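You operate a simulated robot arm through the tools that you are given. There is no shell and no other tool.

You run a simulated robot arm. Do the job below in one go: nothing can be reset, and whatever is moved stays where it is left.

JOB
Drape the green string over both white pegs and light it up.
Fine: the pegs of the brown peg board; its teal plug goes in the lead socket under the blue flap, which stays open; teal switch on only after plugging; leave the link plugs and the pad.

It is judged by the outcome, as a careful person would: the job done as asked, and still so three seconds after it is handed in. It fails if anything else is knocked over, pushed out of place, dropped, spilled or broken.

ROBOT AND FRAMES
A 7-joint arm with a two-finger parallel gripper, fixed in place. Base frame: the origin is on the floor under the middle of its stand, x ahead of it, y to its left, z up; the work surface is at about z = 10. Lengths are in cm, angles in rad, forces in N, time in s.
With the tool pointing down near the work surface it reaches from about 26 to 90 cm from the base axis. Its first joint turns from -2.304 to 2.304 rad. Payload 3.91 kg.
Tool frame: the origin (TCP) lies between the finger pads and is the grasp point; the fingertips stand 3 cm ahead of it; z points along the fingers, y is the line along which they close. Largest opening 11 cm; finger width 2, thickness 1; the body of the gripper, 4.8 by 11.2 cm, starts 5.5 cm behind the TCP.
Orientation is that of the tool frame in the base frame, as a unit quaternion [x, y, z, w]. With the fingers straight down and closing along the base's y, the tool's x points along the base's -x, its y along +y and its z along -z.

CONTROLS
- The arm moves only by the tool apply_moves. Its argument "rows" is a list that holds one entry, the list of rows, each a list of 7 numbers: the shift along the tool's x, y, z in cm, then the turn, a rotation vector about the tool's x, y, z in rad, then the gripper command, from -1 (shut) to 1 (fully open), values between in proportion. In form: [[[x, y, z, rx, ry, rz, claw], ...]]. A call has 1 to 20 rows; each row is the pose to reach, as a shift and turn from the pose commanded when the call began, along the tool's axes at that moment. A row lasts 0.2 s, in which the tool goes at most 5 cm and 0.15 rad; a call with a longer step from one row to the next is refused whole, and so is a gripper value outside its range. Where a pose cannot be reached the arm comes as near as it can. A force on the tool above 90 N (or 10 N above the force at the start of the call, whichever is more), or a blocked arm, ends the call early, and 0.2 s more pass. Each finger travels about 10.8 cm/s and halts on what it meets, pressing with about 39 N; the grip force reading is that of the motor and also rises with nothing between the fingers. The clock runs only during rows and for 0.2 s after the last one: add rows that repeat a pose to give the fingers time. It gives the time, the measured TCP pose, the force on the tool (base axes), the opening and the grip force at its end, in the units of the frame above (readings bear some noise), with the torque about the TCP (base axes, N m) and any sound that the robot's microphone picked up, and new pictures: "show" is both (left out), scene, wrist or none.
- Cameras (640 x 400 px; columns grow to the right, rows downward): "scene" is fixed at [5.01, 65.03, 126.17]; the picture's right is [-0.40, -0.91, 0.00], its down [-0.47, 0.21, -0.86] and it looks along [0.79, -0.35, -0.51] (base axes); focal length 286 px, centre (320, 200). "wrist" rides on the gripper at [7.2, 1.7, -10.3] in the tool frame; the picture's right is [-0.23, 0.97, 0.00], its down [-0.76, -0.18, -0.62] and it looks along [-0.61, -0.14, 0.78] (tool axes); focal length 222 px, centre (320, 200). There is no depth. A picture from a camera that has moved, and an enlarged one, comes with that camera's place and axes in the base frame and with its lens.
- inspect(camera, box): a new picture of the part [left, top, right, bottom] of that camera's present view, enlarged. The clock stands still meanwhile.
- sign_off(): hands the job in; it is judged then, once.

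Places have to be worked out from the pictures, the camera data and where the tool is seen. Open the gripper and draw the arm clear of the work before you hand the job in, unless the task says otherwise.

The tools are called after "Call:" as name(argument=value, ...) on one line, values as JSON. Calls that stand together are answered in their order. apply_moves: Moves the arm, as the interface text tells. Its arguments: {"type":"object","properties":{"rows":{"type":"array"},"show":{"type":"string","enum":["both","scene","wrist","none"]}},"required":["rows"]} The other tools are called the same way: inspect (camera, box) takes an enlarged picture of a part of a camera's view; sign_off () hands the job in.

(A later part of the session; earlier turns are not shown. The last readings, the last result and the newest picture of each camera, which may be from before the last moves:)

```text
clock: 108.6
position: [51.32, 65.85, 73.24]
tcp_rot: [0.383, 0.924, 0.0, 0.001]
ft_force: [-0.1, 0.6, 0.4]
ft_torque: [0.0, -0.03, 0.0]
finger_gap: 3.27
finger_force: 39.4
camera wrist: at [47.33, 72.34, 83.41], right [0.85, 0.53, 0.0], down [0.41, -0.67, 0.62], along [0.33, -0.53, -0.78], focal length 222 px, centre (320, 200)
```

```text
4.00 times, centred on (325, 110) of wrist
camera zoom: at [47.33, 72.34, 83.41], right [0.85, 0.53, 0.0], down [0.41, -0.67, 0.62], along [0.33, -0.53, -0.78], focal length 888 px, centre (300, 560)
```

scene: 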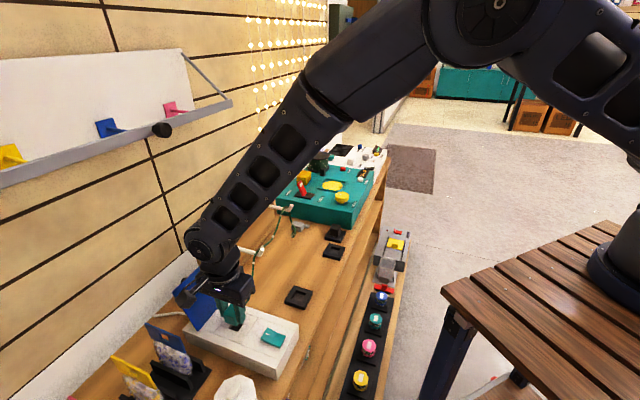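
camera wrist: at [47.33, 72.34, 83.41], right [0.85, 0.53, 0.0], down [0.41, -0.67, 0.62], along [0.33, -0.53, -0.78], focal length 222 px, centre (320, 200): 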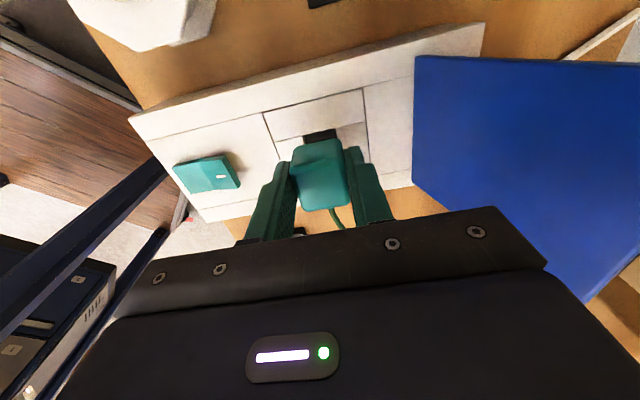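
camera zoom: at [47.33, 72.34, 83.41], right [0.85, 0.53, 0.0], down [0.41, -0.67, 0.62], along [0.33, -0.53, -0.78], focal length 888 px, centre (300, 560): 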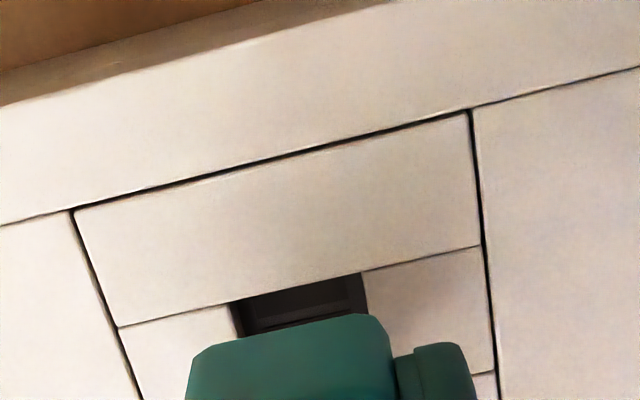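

Corrected geometry says the plug is now within about 1 mm of the hole's centre. I lower it again gently from here, listening for the snap.

Call:
apply_moves(rows=[[[0.05, 0, 0, 0, 0, 0, -0.6], [0.05, 0, 0.5, 0, 0, 0, -0.6], [0.05, 0, 1.0, 0, 0, 0, -0.6], [0.05, 0, 1.5, 0, 0, 0, -0.6], [0.05, 0, 1.8, 0, 0, 0, -0.6], [0.05, 0, 2.0, 0, 0, 0, -0.6]]], show="none")

Call:
apply_moves(rows=[[[0, 0, 0.1, 0, 0, 0, -0.6], [0, 0, 0.2, 0, 0, 0, -0.6]]], show="none")

Call:
apply_moves(rows=[[[0, 0, 0.1, 0, 0, 0, -0.6], [0, 0, 0.2, 0, 0, 0, -0.6]]], show="none")

```text
clock: 110.0
position: [51.3, 65.96, 71.09]
tcp_rot: [0.383, 0.924, 0.0, 0.001]
ft_force: [0.6, -0.1, 0.3]
ft_torque: [-0.03, 0.0, -0.01]
finger_gap: 3.24
finger_force: 39.1
```

```text
clock: 110.6
position: [51.23, 65.95, 70.97]
tcp_rot: [0.382, 0.924, 0.001, 0.0]
ft_force: [0.5, -0.7, 2.7]
ft_torque: [0.0, -0.02, 0.02]
finger_gap: 3.26
finger_force: 38.9
```

```text
clock: 111.2
position: [51.36, 65.98, 70.96]
tcp_rot: [0.383, 0.924, 0.002, 0.0]
ft_force: [-3.1, -7.6, 29.6]
ft_torque: [-0.47, 0.2, 0.0]
finger_gap: 3.27
finger_force: 38.6
```

Same contact depth but no snap this time. Before going on I lift the plug out and tilt it toward the camera to check that its blades are intact.

Call:
apply_moves(rows=[[[0, 0, -0.5, 0, 0, 0, -0.6], [0, 0, -1.5, 0, 0, 0, -0.6], [0, 0, -3.5, 0, 0, 0, -0.6], [0, -0.5, -5.5, 0, 0.12, 0, -0.6], [0, -1, -7.5, 0, 0.25, 0, -0.6], [0, -1.5, -9.5, 0, 0.38, 0, -0.6], [0, -2, -11.5, 0, 0.51, 0, -0.6], [0, -2.5, -13, 0, 0.64, 0, -0.6], [0, -3, -14, 0, 0.77, 0, -0.6], [0, -3, -14, 0, 0.9, 0, -0.6], [0, -3, -14, 0, 0.9, 0, -0.6]]], show="both")

Call:
inspect(camera="scene", box=[190, 200, 330, 320])

```text
clock: 113.6
position: [49.11, 63.83, 84.68]
tcp_rot: [0.343, 0.832, 0.167, -0.403]
ft_force: [0.4, 0.3, -0.3]
ft_torque: [0.02, 0.03, 0.04]
finger_gap: 3.26
finger_force: 39.1
camera wrist: at [52.84, 62.52, 96.75], right [0.79, 0.59, -0.18], down [0.55, -0.81, -0.21], along [-0.27, 0.07, -0.96], focal length 222 px, centre (320, 200)
```

scene: 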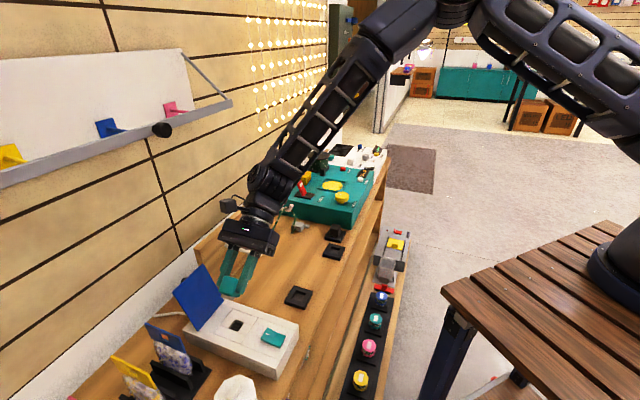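
wrist: 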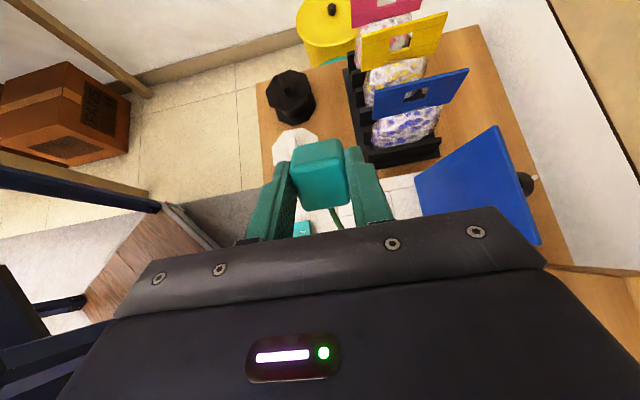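

```text
3.33 times, centred on (260, 260) of scene
camera zoom: at [5.01, 65.03, 126.17], right [-0.4, -0.91, 0.0], down [-0.47, 0.21, -0.86], along [0.79, -0.35, -0.51], focal length 952 px, centre (520, 0)
```

zoom: 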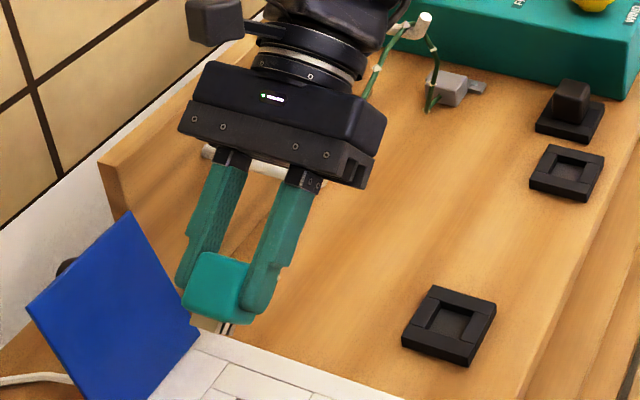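

Call:
inspect(camera="scene", box=[225, 282, 255, 302])

Call:
inspect(camera="scene", box=[220, 310, 260, 340])

Call:
inspect(camera="scene", box=[230, 190, 310, 260])

```text
16.00 times, centred on (240, 292) of scene
camera zoom: at [5.01, 65.03, 126.17], right [-0.4, -0.91, 0.0], down [-0.47, 0.21, -0.86], along [0.79, -0.35, -0.51], focal length 4568 px, centre (1600, -1272)
```

zoom: 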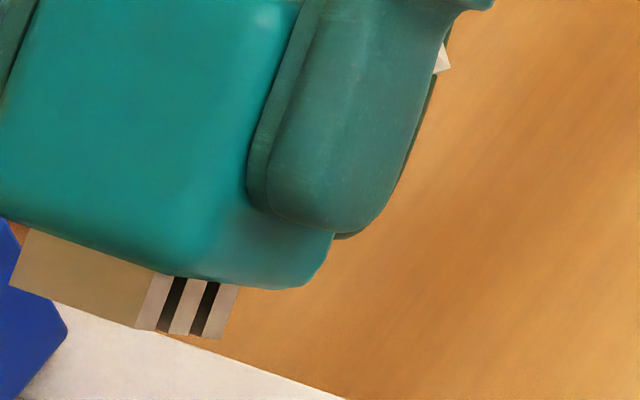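

```text
13.33 times, centred on (240, 325) of scene
camera zoom: at [5.01, 65.03, 126.17], right [-0.4, -0.91, 0.0], down [-0.47, 0.21, -0.86], along [0.79, -0.35, -0.51], focal length 3806 px, centre (1387, -1467)
```

zoom: 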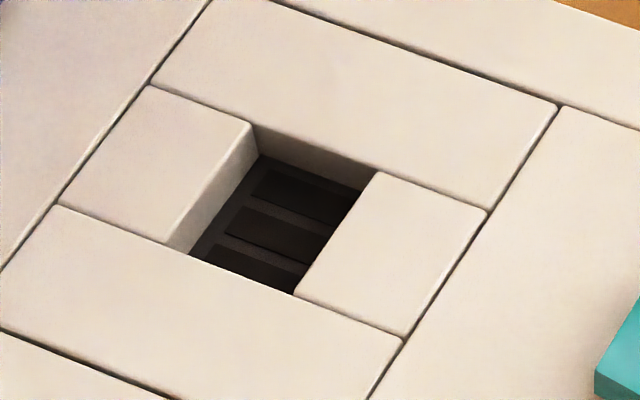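

```text
5.71 times, centred on (270, 225) of scene
camera zoom: at [5.01, 65.03, 126.17], right [-0.4, -0.91, 0.0], down [-0.47, 0.21, -0.86], along [0.79, -0.35, -0.51], focal length 1631 px, centre (606, 57)
```

zoom: 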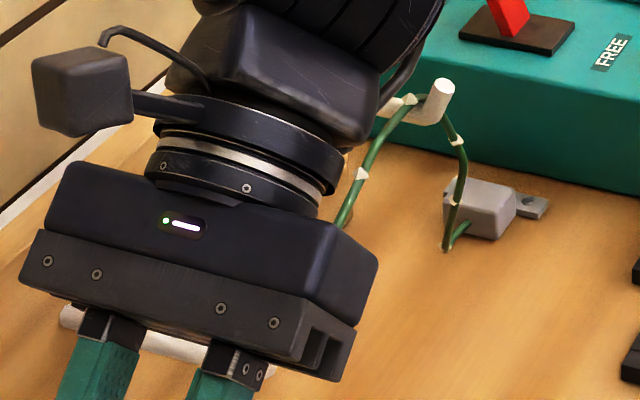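

The three blades are intact and the socket shows three matching slots, so nothing is broken. I bring the plug back upright over the socket for another careful insertion.

Call:
apply_moves(rows=[[[-0.39, 0.43, 0.31, 0, -0.128, 0, -0.6], [-0.78, 0.86, 0.62, 0, -0.257, 0, -0.6], [-1.17, 1.29, 0.93, 0, -0.386, 0, -0.6], [-1.57, 1.72, 1.24, 0, -0.514, 0, -0.6], [-1.96, 2.15, 1.55, 0, -0.643, 0, -0.6], [-2.35, 2.58, 1.86, 0, -0.771, 0, -0.6], [-2.74, 3, 2.18, 0, -0.9, 0, -0.6], [-5.09, 3, 4.04, 0, -0.9, 0, -0.6], [-7.44, 3, 5.9, 0, -0.9, 0, -0.6], [-9.4, 3, 7.46, 0, -0.9, 0, -0.6], [-9.4, 3, 7.46, 0, -0.9, 0, -0.6]]], show="both")

Call:
inspect(camera="scene", box=[215, 295, 265, 335])

Call:
inspect(camera="wrist", box=[260, 60, 390, 160])

```text
clock: 116.0
position: [51.23, 65.96, 72.72]
tcp_rot: [0.383, 0.924, 0.0, 0.0]
ft_force: [0.0, 1.0, -0.1]
ft_torque: [0.0, 0.0, 0.01]
finger_gap: 3.26
finger_force: 38.6
camera wrist: at [47.26, 72.38, 82.99], right [0.85, 0.53, 0.0], down [0.41, -0.67, 0.62], along [0.33, -0.53, -0.78], focal length 222 px, centre (320, 200)
```

scene: 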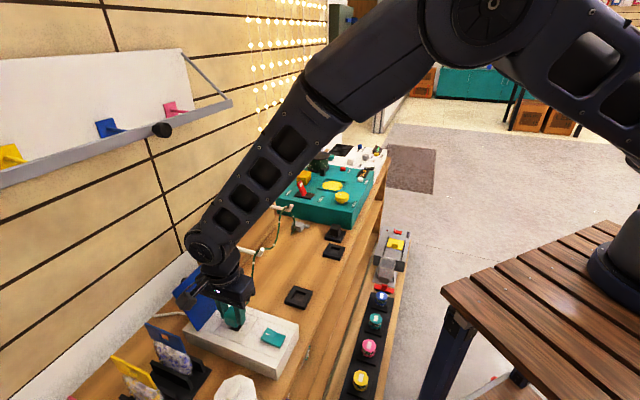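
wrist: 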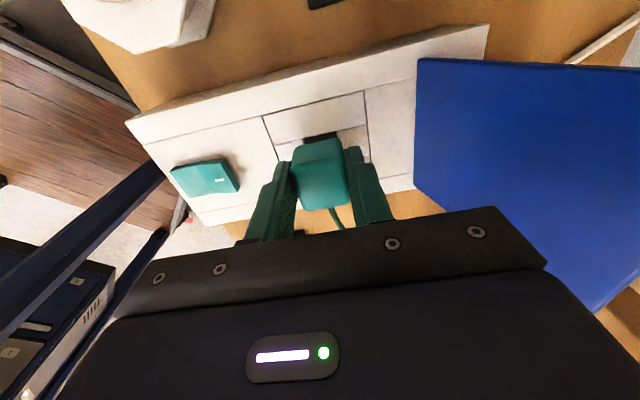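

```text
10.00 times, centred on (240, 315) of scene
camera zoom: at [5.01, 65.03, 126.17], right [-0.4, -0.91, 0.0], down [-0.47, 0.21, -0.86], along [0.79, -0.35, -0.51], focal length 2855 px, centre (1120, -950)
```

zoom: 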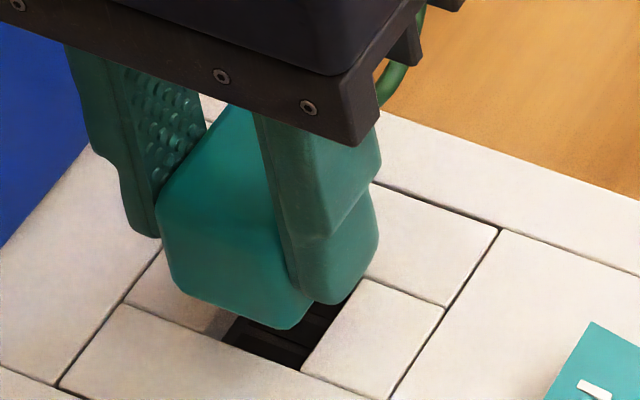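

```text
4.00 times, centred on (325, 110) of wrist
camera zoom: at [47.26, 72.38, 82.99], right [0.85, 0.53, 0.0], down [0.41, -0.67, 0.62], along [0.33, -0.53, -0.78], focal length 888 px, centre (300, 560)
```

zoom: 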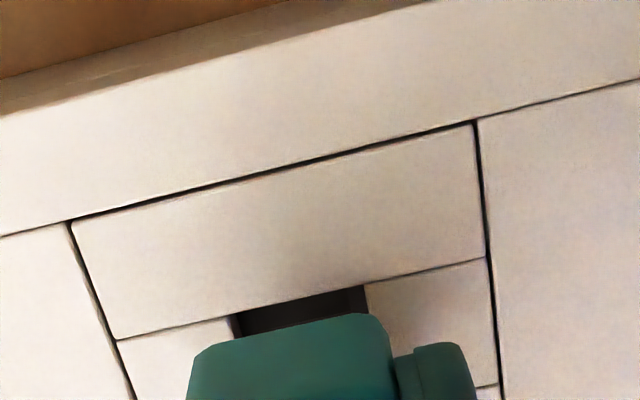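

I shift 0.15 cm toward +a and lower to contact, listening for the snap.

Call:
apply_moves(rows=[[[-0.15, -0.06, 0, 0, 0, 0, -0.6], [-0.15, -0.06, 0.6, 0, 0, 0, -0.6], [-0.15, -0.06, 1.2, 0, 0, 0, -0.6], [-0.15, -0.06, 1.6, 0, 0, 0, -0.6]]], show="none")

Call:
apply_moves(rows=[[[0, 0, 0.1, 0, 0, 0, -0.6], [0, 0, 0.2, 0, 0, 0, -0.6]]], show="none")

Call:
apply_moves(rows=[[[0, 0, 0.1, 0, 0, 0, -0.6], [0, 0, 0.15, 0, 0, 0, -0.6]]], show="none")

```text
clock: 117.0
position: [51.23, 65.91, 71.2]
tcp_rot: [0.383, 0.924, 0.0, 0.0]
ft_force: [0.3, 0.2, -1.6]
ft_torque: [-0.02, -0.01, 0.02]
finger_gap: 3.25
finger_force: 39.1
```

```text
clock: 117.6
position: [51.26, 65.86, 70.97]
tcp_rot: [0.383, 0.924, 0.003, 0.001]
ft_force: [0.2, -1.0, 1.0]
ft_torque: [0.03, -0.03, 0.02]
finger_gap: 3.28
finger_force: 39.0
```

```text
clock: 118.2
position: [51.22, 65.83, 70.92]
tcp_rot: [0.382, 0.924, 0.001, 0.001]
ft_force: [-2.5, -4.6, 25.3]
ft_torque: [-0.33, 0.14, -0.03]
finger_gap: 3.28
finger_force: 38.8
```

Call:
apply_moves(rows=[[[0, 0, -0.2, 0, 0, 0, -0.6], [-0.1, 0, -0.2, 0, 0, 0, -0.6], [-0.1, 0, -0.05, 0, 0, 0, -0.6], [-0.1, 0, 0.0, 0, 0, 0, -0.6]]], show="none")

Call:
apply_moves(rows=[[[0, 0, -0.2, 0, 0, 0, -0.6], [-0.1, 0, -0.2, 0, 0, 0, -0.6], [-0.1, 0, -0.05, 0, 0, 0, -0.6], [-0.1, 0, 0.0, 0, 0, 0, -0.6]]], show="none")

Call:
apply_moves(rows=[[[0, 0, -0.2, 0, 0, 0, -0.6], [0, -0.15, -0.2, 0, 0, 0, -0.6], [0, -0.15, -0.05, 0, 0, 0, -0.6], [0, -0.15, 0.0, 0, 0, 0, -0.6]]], show="none")

```text
clock: 119.2
position: [51.33, 65.78, 70.76]
tcp_rot: [0.382, 0.924, 0.002, 0.0]
ft_force: [-7.3, -1.6, 31.3]
ft_torque: [-0.16, 0.25, -0.02]
finger_gap: 3.26
finger_force: 38.7
```

```text
clock: 120.2
position: [51.39, 65.78, 70.92]
tcp_rot: [0.382, 0.924, 0.002, 0.001]
ft_force: [-11.3, 6.0, 29.1]
ft_torque: [0.05, 0.5, -0.02]
finger_gap: 3.28
finger_force: 38.9
```

```text
clock: 121.2
position: [51.35, 65.68, 70.86]
tcp_rot: [0.383, 0.924, 0.002, 0.002]
ft_force: [-0.2, 29.4, 16.3]
ft_torque: [0.94, 0.09, 0.12]
finger_gap: 3.26
finger_force: 39.5
```

No snap, but the forces show the foot is inside the hole with walls on each side (centre about a=-10.38, b=82.88 in this grip). I re-centre, press, and then release to compare the plug's resting height with the first time.

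Call:
apply_moves(rows=[[[0, 0, -0.3, 0, 0, 0, -0.6], [0.18, 0.2, -0.3, 0, 0, 0, -0.6], [0.18, 0.2, -0.1, 0, 0, 0, -0.6], [0.18, 0.2, 0.1, 0, 0, 0, -0.6], [0.18, 0.2, 0.2, 0, 0, 0, -0.6]]], show="none")

Call:
inspect(camera="wrist", box=[230, 60, 410, 220])

Call:
inspect(camera="scene", box=[225, 312, 261, 336])

```text
clock: 122.4
position: [51.26, 65.78, 70.83]
tcp_rot: [0.383, 0.924, 0.002, 0.001]
ft_force: [-8.8, -17.1, 57.9]
ft_torque: [-0.75, 0.24, -0.05]
finger_gap: 3.25
finger_force: 39.0
```

```text
2.50 times, centred on (320, 140) of wrist
camera zoom: at [47.4, 72.13, 81.13], right [0.85, 0.53, 0.0], down [0.41, -0.67, 0.62], along [0.33, -0.53, -0.78], focal length 555 px, centre (320, 350)
```

zoom: 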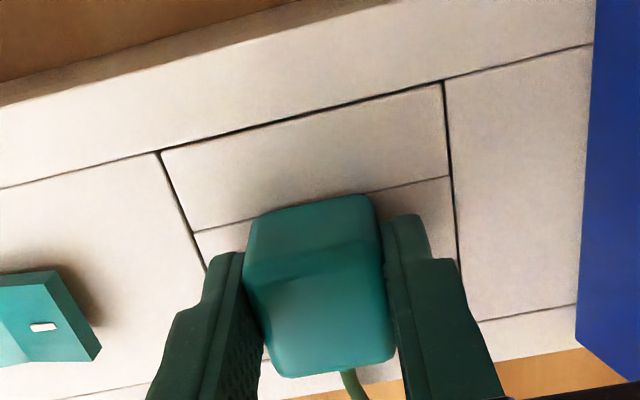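

```text
16.00 times, centred on (243, 324) of scene
camera zoom: at [5.01, 65.03, 126.17], right [-0.4, -0.91, 0.0], down [-0.47, 0.21, -0.86], along [0.79, -0.35, -0.51], focal length 4568 px, centre (1552, -1784)
```

zoom: 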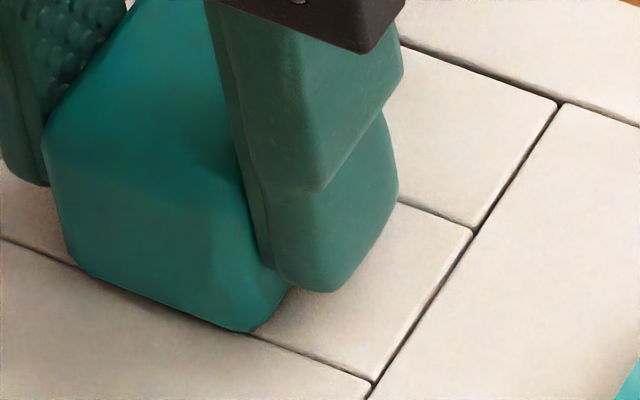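

The plug is pressed home again. I record how the bulbs look with the switch off, to compare afterwards with the switch on.

Call:
inspect(camera="scene", box=[240, 240, 270, 262])

Call:
inspect(camera="scene", box=[275, 200, 305, 240])

```text
16.00 times, centred on (255, 251) of scene
camera zoom: at [5.01, 65.03, 126.17], right [-0.4, -0.91, 0.0], down [-0.47, 0.21, -0.86], along [0.79, -0.35, -0.51], focal length 4568 px, centre (1360, -616)
```

zoom: 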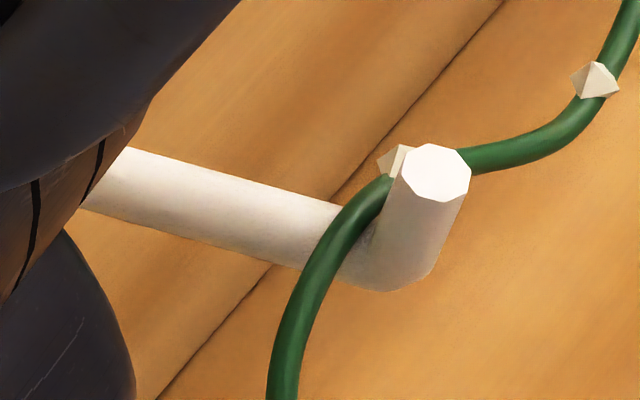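

```text
10.00 times, centred on (290, 220) of scene
camera zoom: at [5.01, 65.03, 126.17], right [-0.4, -0.91, 0.0], down [-0.47, 0.21, -0.86], along [0.79, -0.35, -0.51], focal length 2855 px, centre (620, 0)
```

zoom: 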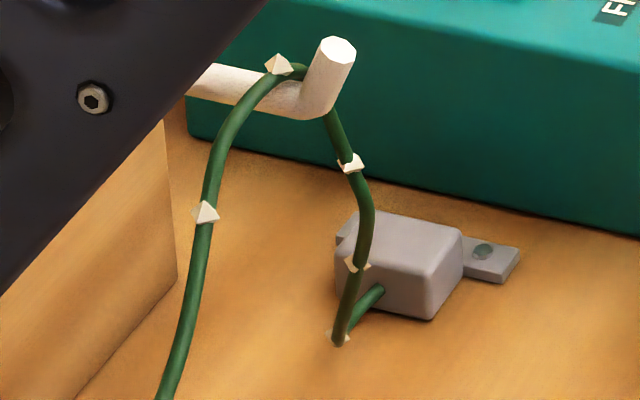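

The foot must mesh with the two ribs between the slots, so sideways accuracy along a is critical. I keep a light downward press and slide the plug slowly along a (from -10.26 to -10.5), listening for it to drop in.

Call:
apply_moves(rows=[[[0, 0, -0.25, 0, 0, 0, -0.6], [0.02, 0, -0.25, 0, 0, 0, -0.6], [0.04, 0, -0.25, 0, 0, 0, -0.6], [0.06, 0, -0.25, 0, 0, 0, -0.6], [0.08, 0, -0.25, 0, 0, 0, -0.6], [0.1, 0, -0.25, 0, 0, 0, -0.6], [0.12, 0, -0.25, 0, 0, 0, -0.6], [0.14, 0, -0.25, 0, 0, 0, -0.6]]], show="none")

Call:
apply_moves(rows=[[[0.02, 0, 0, 0, 0, 0, -0.6], [0.04, 0, 0, 0, 0, 0, -0.6], [0.06, 0, 0, 0, 0, 0, -0.6], [0.08, 0, 0, 0, 0, 0, -0.6], [0.1, 0, 0, 0, 0, 0, -0.6], [0.12, 0, 0, 0, 0, 0, -0.6]]], show="none")

```text
clock: 124.2
position: [51.34, 65.93, 70.9]
tcp_rot: [0.383, 0.924, 0.001, 0.001]
ft_force: [4.4, -6.1, 22.3]
ft_torque: [-0.31, -0.14, -0.01]
finger_gap: 3.28
finger_force: 39.1
```

```text
clock: 125.6
position: [51.12, 66.05, 70.79]
tcp_rot: [0.382, 0.924, 0.002, 0.0]
ft_force: [2.2, -5.5, 18.2]
ft_torque: [-0.26, -0.03, 0.0]
finger_gap: 3.26
finger_force: 38.9
```

No drop yet. I compare the plug's present image position with the one recorded when it had snapped in.

Call:
inspect(camera="scene", box=[220, 290, 270, 340])

Call:
inspect(camera="scene", box=[225, 308, 249, 332])

```text
8.00 times, centred on (245, 315) of scene
camera zoom: at [5.01, 65.03, 126.17], right [-0.4, -0.91, 0.0], down [-0.47, 0.21, -0.86], along [0.79, -0.35, -0.51], focal length 2284 px, centre (920, -720)
```

zoom: 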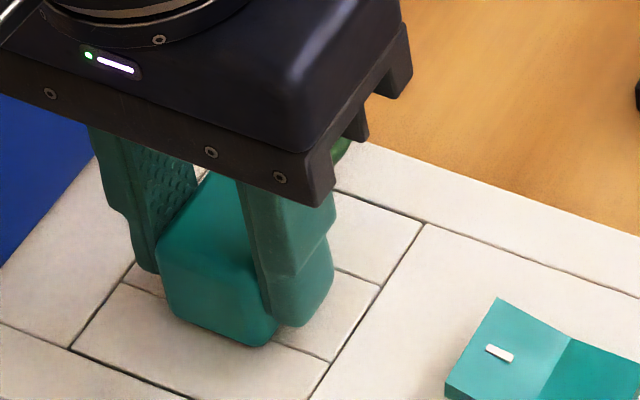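

```text
16.00 times, centred on (237, 320) of scene
camera zoom: at [5.01, 65.03, 126.17], right [-0.4, -0.91, 0.0], down [-0.47, 0.21, -0.86], along [0.79, -0.35, -0.51], focal length 4568 px, centre (1648, -1720)
```

zoom: 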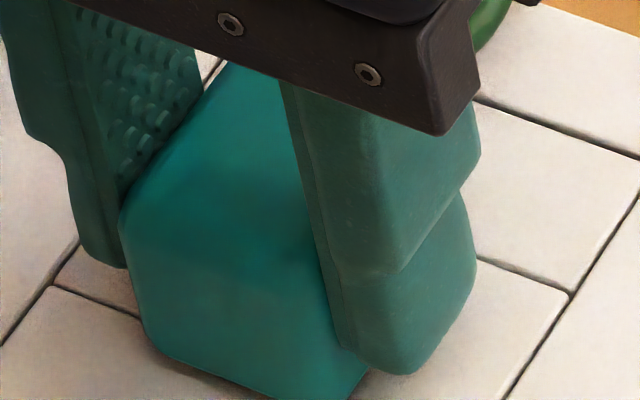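

I'll repeat the grasp the way it was the first time (lower on the plug and centred along a). First I ease the press and open the fingers.

Call:
apply_moves(rows=[[[0, 0, -0.15, 0, 0, 0, -0.6], [0, 0, -0.15, 0, 0, 0, -0.3], [0, 0, -0.15, 0, 0, 0, 0], [0, 0, -0.15, 0, 0, 0, 0]]], show="none")

Call:
inspect(camera="wrist", box=[230, 60, 410, 220])

Call:
inspect(camera="scene", box=[220, 290, 270, 340])

```text
clock: 126.6
position: [51.13, 65.96, 70.97]
tcp_rot: [0.383, 0.924, 0.001, 0.0]
ft_force: [1.1, 1.1, -0.1]
ft_torque: [0.02, 0.03, 0.01]
finger_gap: 5.53
finger_force: 0.1
```

```text
2.50 times, centred on (320, 140) of wrist
camera zoom: at [47.21, 72.44, 81.24], right [0.85, 0.53, 0.0], down [0.41, -0.67, 0.62], along [0.33, -0.53, -0.78], focal length 555 px, centre (320, 350)
```

zoom: 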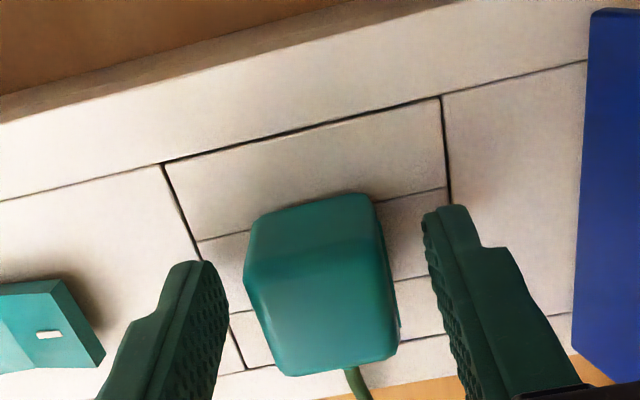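

```text
8.00 times, centred on (245, 315) of scene
camera zoom: at [5.01, 65.03, 126.17], right [-0.4, -0.91, 0.0], down [-0.47, 0.21, -0.86], along [0.79, -0.35, -0.51], focal length 2284 px, centre (920, -720)
```

zoom: 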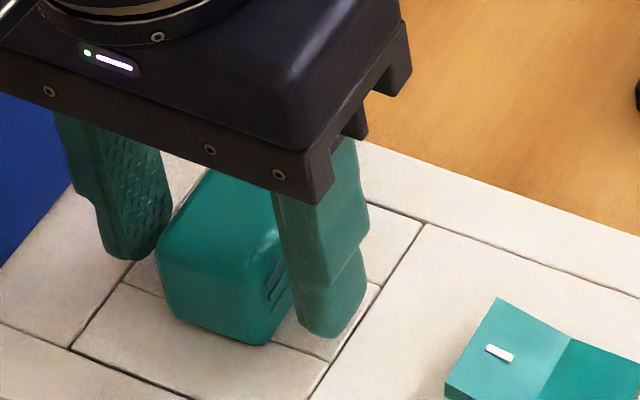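

The plug rests in the same place as after the first snap. I regrip it lower, like the first time, and press once more.

Call:
apply_moves(rows=[[[-0.1, 0, 0.1, 0, 0, 0, 0], [-0.2, 0, 0.3, 0, 0, 0, 0], [-0.2, 0, 0.3, 0, 0, 0, -0.2], [-0.2, 0, 0.3, 0, 0, 0, -0.4], [-0.2, 0, 0.3, 0, 0, 0, -0.6], [-0.2, 0, 0.3, 0, 0, 0, -0.6]]], show="none")

Call:
apply_moves(rows=[[[0, 0, 0.1, 0, 0, 0, -0.6], [0, 0, 0.2, 0, 0, 0, -0.6], [0, 0, 0.2, 0, 0, 0, -0.6]]], show="none")

```text
clock: 128.0
position: [51.28, 65.97, 70.63]
tcp_rot: [0.383, 0.924, 0.002, 0.0]
ft_force: [0.3, 0.3, 0.3]
ft_torque: [0.01, -0.03, 0.0]
finger_gap: 3.3
finger_force: 38.4
```

```text
clock: 128.8
position: [51.31, 65.91, 70.64]
tcp_rot: [0.383, 0.924, 0.002, 0.001]
ft_force: [-1.8, -4.7, 23.3]
ft_torque: [-0.28, 0.15, -0.01]
finger_gap: 3.27
finger_force: 38.9
```

Call:
apply_moves(rows=[[[0, 0, -0.3, 0, 0, 0, -0.6], [0, 0, -0.9, 0, 0, 0, -0.6], [-0.04, 0.165, -0.9, 0, 0, 0, -0.6], [-0.04, 0.165, -0.9, 0, 0, 0, -0.6]]], show="none")

Call:
apply_moves(rows=[[[0, 0, 0.15, 0, 0, 0, -0.6], [0, 0, 0.3, 0, 0, 0, -0.6], [0, 0, 0.45, 0, 0, 0, -0.6], [0, 0, 0.6, 0, 0, 0, -0.6]]], show="none")

Call:
apply_moves(rows=[[[0, 0, 0.15, 0, 0, 0, -0.6], [0, 0, 0.3, 0, 0, 0, -0.6], [0, 0, 0.3, 0, 0, 0, -0.6]]], show="none")

```text
clock: 129.8
position: [51.43, 65.93, 71.31]
tcp_rot: [0.383, 0.924, 0.001, 0.0]
ft_force: [1.0, 0.1, -1.0]
ft_torque: [0.01, -0.02, 0.01]
finger_gap: 3.31
finger_force: 39.1
```

```text
clock: 130.8
position: [51.43, 66.01, 70.68]
tcp_rot: [0.384, 0.924, 0.001, 0.0]
ft_force: [0.2, 0.1, -0.6]
ft_torque: [0.01, -0.02, 0.0]
finger_gap: 3.3
finger_force: 38.7
```

```text
clock: 131.6
position: [51.4, 65.93, 70.57]
tcp_rot: [0.383, 0.924, 0.001, 0.001]
ft_force: [-7.7, -17.5, 30.7]
ft_torque: [-0.39, 0.3, -0.02]
finger_gap: 3.31
finger_force: 38.7
heard: snap
```

A snap again — this time with the plug slightly toward the wall side. Without moving sideways, I ease the downward force and test whether it is held now.

Call:
apply_moves(rows=[[[0, 0, -0.2, 0, 0, 0, -0.6], [0, 0, -0.3, 0, 0, 0, -0.6]]], show="none")

Call:
apply_moves(rows=[[[0, 0, -0.1, 0, 0, 0, -0.6], [0, 0, -0.1, 0, 0, 0, -0.6]]], show="none")

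```text
clock: 132.2
position: [51.44, 66.06, 70.65]
tcp_rot: [0.382, 0.924, 0.001, 0.001]
ft_force: [-0.6, 0.5, 0.1]
ft_torque: [-0.02, 0.0, 0.02]
finger_gap: 3.33
finger_force: 39.1
heard: snap
```

```text
clock: 132.8
position: [51.42, 65.97, 70.84]
tcp_rot: [0.382, 0.924, 0.001, 0.001]
ft_force: [0.7, -0.6, 0.6]
ft_torque: [0.0, -0.02, 0.01]
finger_gap: 3.3
finger_force: 39.3
```

The sound comes both when it goes in and when it comes out, so earlier the second snap was the plug popping out again. The true seat is between the two sideways positions; I shift to the middle (0.1 cm back, 0.04 cm toward +a) and press again.

Call:
apply_moves(rows=[[[-0.04, -0.1, -0.15, 0, 0, 0, -0.6], [-0.04, -0.1, 0.0, 0, 0, 0, -0.6], [-0.04, -0.1, 0.2, 0, 0, 0, -0.6], [-0.04, -0.1, 0.3, 0, 0, 0, -0.6]]], show="none")

Call:
apply_moves(rows=[[[0, 0, 0.1, 0, 0, 0, -0.6], [0, 0, 0.1, 0, 0, 0, -0.6]]], show="none")

```text
clock: 133.8
position: [51.4, 65.9, 70.51]
tcp_rot: [0.384, 0.923, 0.0, 0.0]
ft_force: [0.9, -0.3, 0.5]
ft_torque: [0.0, -0.03, 0.03]
finger_gap: 3.32
finger_force: 39.4
```

```text
clock: 134.4
position: [51.31, 65.91, 70.55]
tcp_rot: [0.383, 0.924, 0.003, 0.0]
ft_force: [-0.2, -3.6, 13.9]
ft_torque: [-0.17, 0.19, 0.03]
finger_gap: 3.3
finger_force: 38.9
```

Call:
apply_moves(rows=[[[0, 0, 0.08, 0, 0, 0, -0.6], [0, 0, 0.08, 0, 0, 0, -0.6]]], show="none")

Call:
apply_moves(rows=[[[0, 0.04, 0.04, 0, 0, 0, -0.6], [0, 0.04, 0.04, 0, 0, 0, -0.6]]], show="none")

Call:
apply_moves(rows=[[[0, 0.04, 0, 0, 0, 0, -0.6], [0, 0.04, 0, 0, 0, 0, -0.6]]], show="none")

```text
clock: 135.0
position: [51.35, 65.81, 70.6]
tcp_rot: [0.383, 0.924, 0.001, 0.002]
ft_force: [-3.5, -4.2, 29.7]
ft_torque: [-0.26, 0.14, 0.0]
finger_gap: 3.3
finger_force: 39.7
```

```text
clock: 135.6
position: [51.43, 65.85, 70.42]
tcp_rot: [0.383, 0.924, 0.002, 0.0]
ft_force: [-2.2, -2.3, 30.9]
ft_torque: [-0.11, 0.14, 0.01]
finger_gap: 3.28
finger_force: 38.9
```

```text
clock: 136.2
position: [51.38, 65.97, 70.48]
tcp_rot: [0.383, 0.924, 0.001, 0.0]
ft_force: [-4.9, -5.0, 29.5]
ft_torque: [-0.11, 0.21, -0.04]
finger_gap: 3.29
finger_force: 39.2
```

Call:
apply_moves(rows=[[[0, 0.04, 0, 0, 0, 0, -0.6], [0, 0.04, 0, 0, 0, 0, -0.6]]], show="none")

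Call:
apply_moves(rows=[[[0, 0.04, 0, 0, 0, 0, -0.6], [0, 0.04, 0, 0, 0, 0, -0.6]]], show="none")

Call:
apply_moves(rows=[[[0, 0.04, 0, 0, 0, 0, -0.6], [0, 0.04, 0, 0, 0, 0, -0.6]]], show="none")

```text
clock: 136.8
position: [51.43, 65.84, 70.39]
tcp_rot: [0.382, 0.924, 0.0, 0.0]
ft_force: [-7.8, -6.3, 30.1]
ft_torque: [-0.19, 0.28, 0.01]
finger_gap: 3.28
finger_force: 38.6
```

```text
clock: 137.4
position: [51.46, 66.0, 70.39]
tcp_rot: [0.382, 0.924, 0.003, 0.001]
ft_force: [-8.0, -4.5, 26.4]
ft_torque: [-0.15, 0.24, 0.04]
finger_gap: 3.28
finger_force: 38.7
```

```text
clock: 138.0
position: [51.52, 65.98, 70.35]
tcp_rot: [0.382, 0.924, 0.0, 0.0]
ft_force: [-6.3, -4.2, 21.5]
ft_torque: [-0.07, 0.24, 0.02]
finger_gap: 3.25
finger_force: 39.0
```

The height keeps dropping while the force falls as I move toward the wall side; I check visually whether the plug itself is sinking.

Call:
inspect(camera="scene", box=[220, 290, 270, 340])

Call:
inspect(camera="scene", box=[225, 308, 249, 332])

Call:
inspect(camera="wrist", box=[230, 60, 410, 220])

```text
8.00 times, centred on (245, 315) of scene
camera zoom: at [5.01, 65.03, 126.17], right [-0.4, -0.91, 0.0], down [-0.47, 0.21, -0.86], along [0.79, -0.35, -0.51], focal length 2284 px, centre (920, -720)
```

zoom: 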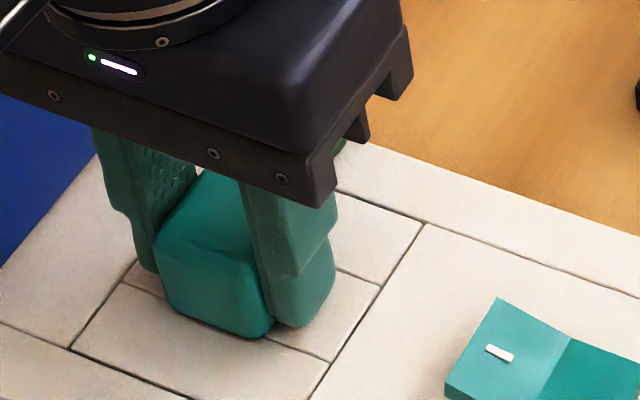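

```text
16.00 times, centred on (237, 320) of scene
camera zoom: at [5.01, 65.03, 126.17], right [-0.4, -0.91, 0.0], down [-0.47, 0.21, -0.86], along [0.79, -0.35, -0.51], focal length 4568 px, centre (1648, -1720)
```

zoom: 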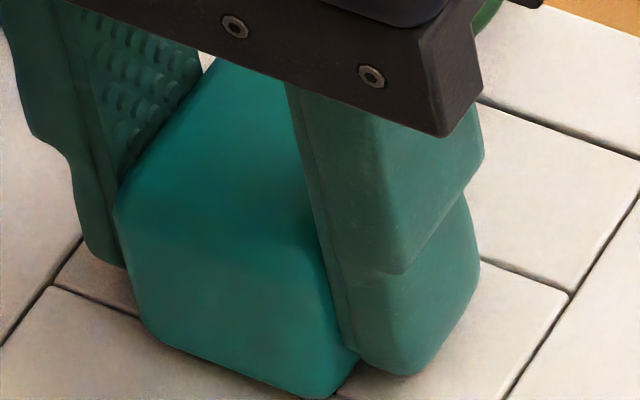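

```text
2.50 times, centred on (320, 140) of wrist
camera zoom: at [47.55, 72.38, 80.68], right [0.85, 0.53, 0.0], down [0.41, -0.67, 0.62], along [0.33, -0.53, -0.78], focal length 555 px, centre (320, 350)
```

zoom: 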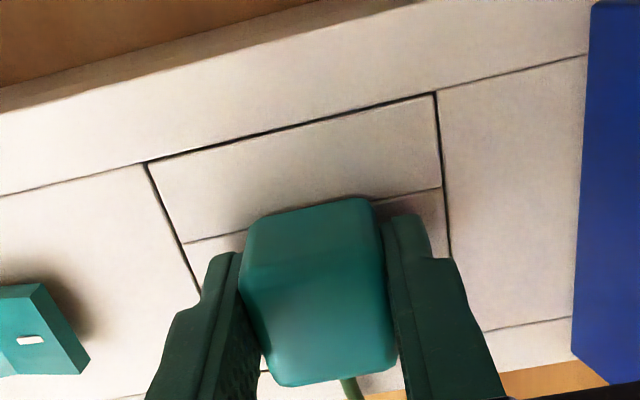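

The fingers have slid down the plug a little, and their tips now reach lower than I assumed the box top to be — so the plug was actually still riding about 0.3 cm high on the ribs. I go back to the spot where it snapped and press in finer steps.

Call:
apply_moves(rows=[[[0, 0, -0.3, 0, 0, 0, -0.6], [0.02, -0.05, -0.6, 0, 0, 0, -0.6], [0.04, -0.1, -0.6, 0, 0, 0, -0.6], [0.04, -0.1, -0.4, 0, 0, 0, -0.6], [0.04, -0.1, -0.2, 0, 0, 0, -0.6]]], show="none")

Call:
apply_moves(rows=[[[0, 0, 0.06, 0, 0, 0, -0.6], [0, 0, 0.06, 0, 0, 0, -0.6]]], show="none")

Call:
apply_moves(rows=[[[0, 0, 0.06, 0, 0, 0, -0.6], [0, 0, 0.06, 0, 0, 0, -0.6]]], show="none")

Call:
apply_moves(rows=[[[0, 0, 0.06, 0, 0, 0, -0.6], [0, 0, 0.06, 0, 0, 0, -0.6]]], show="none")

```text
clock: 139.2
position: [51.45, 66.0, 70.53]
tcp_rot: [0.382, 0.924, 0.001, 0.001]
ft_force: [0.0, 0.1, -0.6]
ft_torque: [-0.01, 0.0, 0.02]
finger_gap: 3.3
finger_force: 39.0
```

```text
clock: 139.8
position: [51.44, 65.98, 70.43]
tcp_rot: [0.383, 0.924, 0.001, 0.0]
ft_force: [0.6, 0.5, -0.1]
ft_torque: [0.03, 0.0, -0.02]
finger_gap: 3.31
finger_force: 38.8
```

```text
clock: 140.4
position: [51.52, 65.92, 70.39]
tcp_rot: [0.382, 0.924, 0.0, 0.0]
ft_force: [-0.1, -0.6, 1.8]
ft_torque: [-0.06, 0.05, -0.03]
finger_gap: 3.32
finger_force: 39.6
```

```text
clock: 141.0
position: [51.32, 66.02, 70.35]
tcp_rot: [0.383, 0.924, 0.001, 0.001]
ft_force: [-1.7, -2.2, 13.6]
ft_torque: [-0.15, 0.18, 0.04]
finger_gap: 3.32
finger_force: 39.0
```

Call:
apply_moves(rows=[[[0, 0, 0.06, 0, 0, 0, -0.6], [0, 0, 0.06, 0, 0, 0, -0.6]]], show="none")

Call:
apply_moves(rows=[[[0, 0.05, 0, 0, 0, 0, -0.6], [0, 0.05, 0, 0, 0, 0, -0.6]]], show="none")

Call:
apply_moves(rows=[[[0.05, 0.0, 0, 0, 0, 0, -0.6], [0.05, 0.0, 0, 0, 0, 0, -0.6]]], show="none")

Call:
apply_moves(rows=[[[0.05, 0.0, 0, 0, 0, 0, -0.6], [0.05, 0.0, 0, 0, 0, 0, -0.6]]], show="none")

```text
clock: 141.6
position: [51.46, 65.91, 70.27]
tcp_rot: [0.382, 0.924, 0.001, 0.001]
ft_force: [-4.4, -3.8, 24.7]
ft_torque: [-0.28, 0.17, -0.01]
finger_gap: 3.29
finger_force: 39.3
```

```text
clock: 142.2
position: [51.48, 65.89, 70.38]
tcp_rot: [0.383, 0.924, 0.002, 0.0]
ft_force: [-6.7, -4.4, 28.2]
ft_torque: [-0.18, 0.2, 0.03]
finger_gap: 3.3
finger_force: 38.8
```

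```text
clock: 142.8
position: [51.5, 66.0, 70.46]
tcp_rot: [0.382, 0.924, 0.002, 0.001]
ft_force: [-4.2, -6.2, 29.3]
ft_torque: [-0.19, 0.13, -0.02]
finger_gap: 3.31
finger_force: 39.2
```

```text
clock: 143.4
position: [51.41, 66.04, 70.39]
tcp_rot: [0.383, 0.924, 0.002, 0.0]
ft_force: [2.5, -9.9, 26.8]
ft_torque: [-0.25, -0.04, 0.02]
finger_gap: 3.3
finger_force: 38.8
```

Still not meshing. I lift the plug out and hold it to the side so that the wrist camera looks straight down into the socket, to measure the slots.

Call:
apply_moves(rows=[[[0, 0, -1, 0, 0, 0, -0.6], [0, 0, -2.5, 0, 0, 0, -0.6], [-1.5, 0, -4, 0, 0, 0, -0.6], [-3.5, 0, -5, 0, 0, 0, -0.6], [-5.5, 0, -5.6, 0, 0, 0, -0.6], [-6.7, 0, -5.6, 0, 0, 0, -0.6], [-6.7, 0, -5.6, 0, 0, 0, -0.6]]], show="both")

Call:
inspect(camera="wrist", box=[290, 0, 370, 60])

Call:
inspect(camera="scene", box=[222, 312, 252, 336])

```text
clock: 145.0
position: [56.06, 61.31, 75.93]
tcp_rot: [0.383, 0.924, 0.001, 0.001]
ft_force: [0.8, 0.0, -0.4]
ft_torque: [0.01, 0.01, -0.01]
finger_gap: 3.3
finger_force: 38.9
camera wrist: at [52.16, 67.74, 86.18], right [0.85, 0.53, 0.0], down [0.41, -0.67, 0.62], along [0.33, -0.53, -0.78], focal length 222 px, centre (320, 200)
```

scene: 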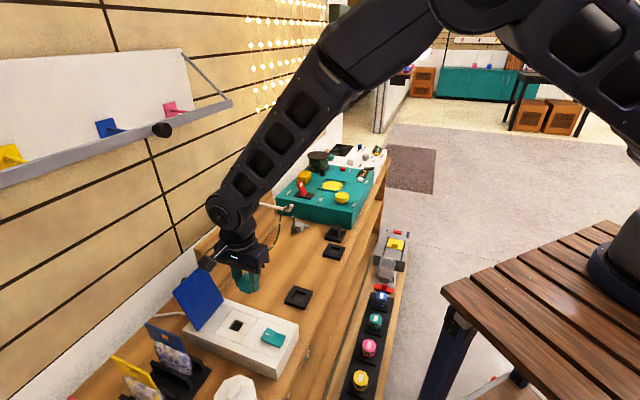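
wrist: 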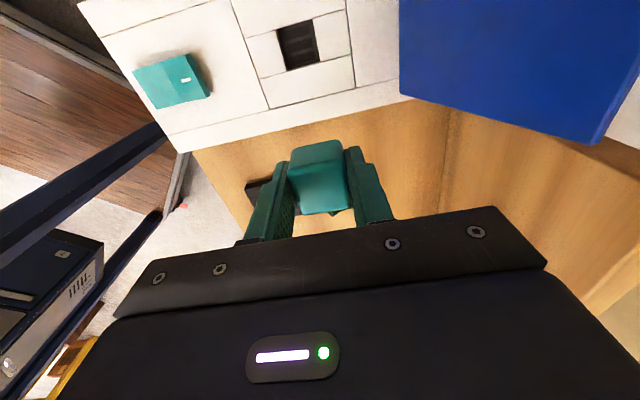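

```text
6.67 times, centred on (330, 30) of wrist
camera zoom: at [52.16, 67.74, 86.18], right [0.85, 0.53, 0.0], down [0.41, -0.67, 0.62], along [0.33, -0.53, -0.78], focal length 1481 px, centre (253, 1333)
```

zoom: 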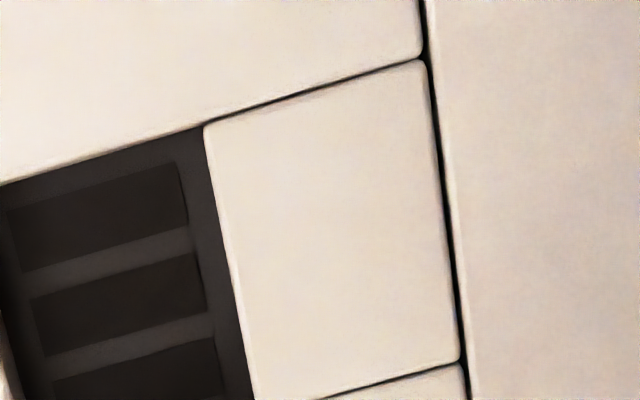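

```text
16.00 times, centred on (237, 324) of scene
camera zoom: at [5.01, 65.03, 126.17], right [-0.4, -0.91, 0.0], down [-0.47, 0.21, -0.86], along [0.79, -0.35, -0.51], focal length 4568 px, centre (1648, -1784)
```

zoom: 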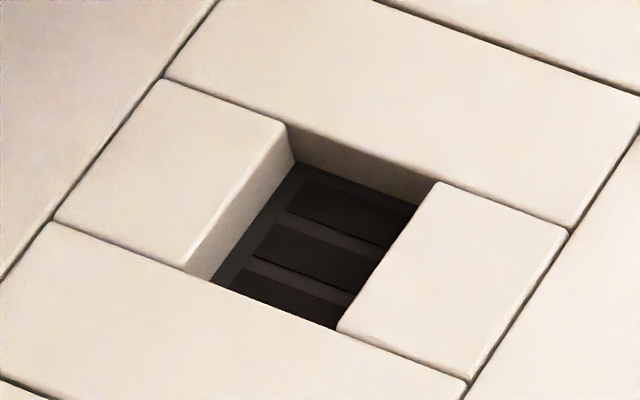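

Call:
inspect(camera="wrist", box=[262, 12, 338, 76])

Call:
inspect(camera="wrist", box=[270, 16, 330, 72])

```text
6.25 times, centred on (300, 44) of wrist
camera zoom: at [52.16, 67.74, 86.18], right [0.85, 0.53, 0.0], down [0.41, -0.67, 0.62], along [0.33, -0.53, -0.78], focal length 1388 px, centre (445, 1175)
```

zoom: 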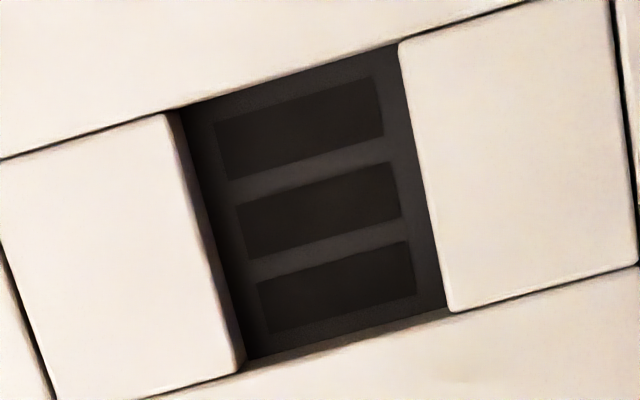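

```text
7.14 times, centred on (300, 44) of wrist
camera zoom: at [52.16, 67.74, 86.18], right [0.85, 0.53, 0.0], down [0.41, -0.67, 0.62], along [0.33, -0.53, -0.78], focal length 1587 px, centre (463, 1314)
```

zoom: 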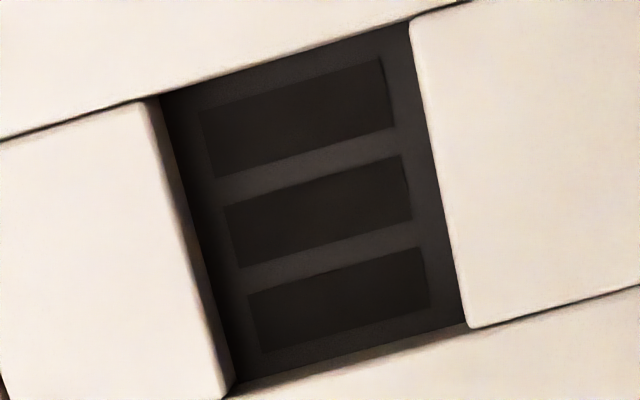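

A clear view: three slots of about 0.59 x 1.82 cm, 0.22 cm ribs, centred in the hole — so the blades need about half a millimetre accuracy. I'll find the hole's centre by touch: lower the foot part-way into the recess without touching the floor, and feel the side walls.

Call:
apply_moves(rows=[[[2, 0, 0, 0, 0, 0, -0.6], [4.5, 0, 0.5, 0, 0, 0, -0.6], [6.62, -0.15, 1.5, 0, 0, 0, -0.6], [6.62, -0.15, 3.2, 0, 0, 0, -0.6], [6.62, -0.15, 4.6, 0, 0, 0, -0.6], [6.62, -0.15, 5.15, 0, 0, 0, -0.6], [6.62, -0.15, 5.15, 0, 0, 0, -0.6]]], show="none")

Call:
inspect(camera="wrist", box=[230, 60, 410, 220])

```text
clock: 146.6
position: [51.36, 65.87, 70.8]
tcp_rot: [0.382, 0.924, 0.001, 0.001]
ft_force: [0.6, 0.9, 0.0]
ft_torque: [-0.01, -0.01, 0.01]
finger_gap: 3.31
finger_force: 38.2
```

```text
2.50 times, centred on (320, 140) of wrist
camera zoom: at [47.4, 72.34, 81.05], right [0.85, 0.53, 0.0], down [0.41, -0.67, 0.62], along [0.33, -0.53, -0.78], focal length 555 px, centre (320, 350)
```

zoom: 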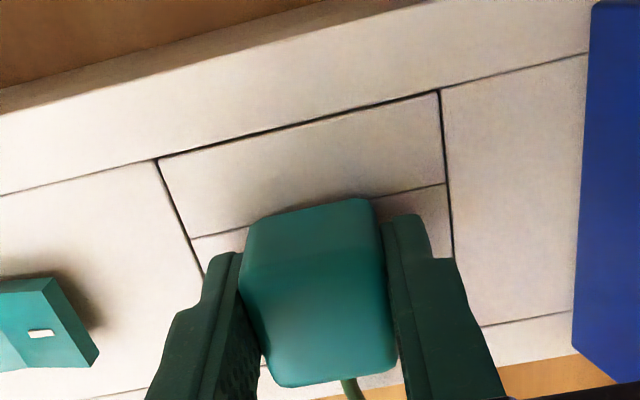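

Call:
apply_moves(rows=[[[0, 0, 0.2, 0, 0, 0, -0.6], [-0.1, 0, 0.2, 0, 0, 0, -0.6], [-0.2, 0, 0.2, 0, 0, 0, -0.6], [-0.25, 0, 0.2, 0, 0, 0, -0.6], [-0.25, 0, 0.2, 0, 0, 0, -0.6]]], show="none")

Call:
apply_moves(rows=[[[0.15, 0, 0, 0, 0, 0, -0.6], [0.3, 0, 0, 0, 0, 0, -0.6], [0.45, 0, 0, 0, 0, 0, -0.6], [0.5, 0, 0, 0, 0, 0, -0.6], [0.5, 0, 0, 0, 0, 0, -0.6]]], show="none")

```text
clock: 147.8
position: [51.52, 65.72, 70.58]
tcp_rot: [0.383, 0.924, 0.001, 0.001]
ft_force: [-1.3, 0.4, -0.5]
ft_torque: [0.04, 0.1, -0.02]
finger_gap: 3.32
finger_force: 38.8
```

```text
clock: 149.0
position: [51.14, 66.13, 70.54]
tcp_rot: [0.383, 0.924, 0.001, 0.0]
ft_force: [4.0, -3.6, -1.9]
ft_torque: [-0.16, -0.18, -0.03]
finger_gap: 3.31
finger_force: 38.8
```

Call:
apply_moves(rows=[[[-0.15, 0, 0, 0, 0, 0, -0.6], [-0.3, 0, 0, 0, 0, 0, -0.6], [-0.45, 0, 0, 0, 0, 0, -0.6], [-0.55, 0, 0, 0, 0, 0, -0.6], [-0.55, 0, 0, 0, 0, 0, -0.6], [-0.55, 0, 0, 0, 0, 0, -0.6]]], show="none")

Call:
apply_moves(rows=[[[0.15, 0, 0, 0, 0, 0, -0.6], [0.28, 0.0, 0, 0, 0, 0, -0.6], [0.28, 0.15, 0, 0, 0, 0, -0.6], [0.28, 0.25, 0, 0, 0, 0, -0.6], [0.28, 0.25, 0, 0, 0, 0, -0.6]]], show="none")

Call:
apply_moves(rows=[[[0, -0.15, 0, 0, 0, 0, -0.6], [0, -0.3, 0, 0, 0, 0, -0.6], [0, -0.45, 0, 0, 0, 0, -0.6], [0, -0.55, 0, 0, 0, 0, -0.6], [0, -0.55, 0, 0, 0, 0, -0.6]]], show="none")

```text
clock: 150.4
position: [51.41, 65.86, 70.55]
tcp_rot: [0.383, 0.924, 0.001, 0.0]
ft_force: [-3.4, 4.1, -1.1]
ft_torque: [0.13, 0.07, -0.02]
finger_gap: 3.29
finger_force: 38.6
```

```text
clock: 151.6
position: [51.46, 65.96, 70.57]
tcp_rot: [0.383, 0.924, 0.001, 0.0]
ft_force: [-0.2, 0.4, 0.0]
ft_torque: [0.0, 0.04, -0.02]
finger_gap: 3.31
finger_force: 39.1
```

```text
clock: 152.8
position: [51.26, 65.81, 70.55]
tcp_rot: [0.382, 0.924, 0.002, 0.001]
ft_force: [12.5, 14.3, -1.5]
ft_torque: [0.6, -0.4, 0.04]
finger_gap: 3.28
finger_force: 39.5
```

Call:
apply_moves(rows=[[[0, 0.1, 0, 0, 0, 0, -0.6], [0, 0.1, 0, 0, 0, 0, -0.6], [0, 0.1, 0, 0, 0, 0, -0.6]]], show="none")

Call:
apply_moves(rows=[[[0, 0.15, 0, 0, 0, 0, -0.6], [0, 0.3, 0, 0, 0, 0, -0.6], [0, 0.45, 0, 0, 0, 0, -0.6], [0, 0.6, 0, 0, 0, 0, -0.6], [0, 0.6, 0, 0, 0, 0, -0.6]]], show="none")

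```text
clock: 153.6
position: [51.31, 65.68, 70.55]
tcp_rot: [0.382, 0.924, 0.0, 0.0]
ft_force: [8.8, 11.9, 4.0]
ft_torque: [0.39, -0.32, 0.01]
finger_gap: 3.3
finger_force: 39.6
```

```text
clock: 154.8
position: [51.49, 66.0, 70.5]
tcp_rot: [0.383, 0.924, -0.001, 0.0]
ft_force: [-7.1, -9.8, -1.2]
ft_torque: [-0.31, 0.26, -0.01]
finger_gap: 3.32
finger_force: 38.8
```

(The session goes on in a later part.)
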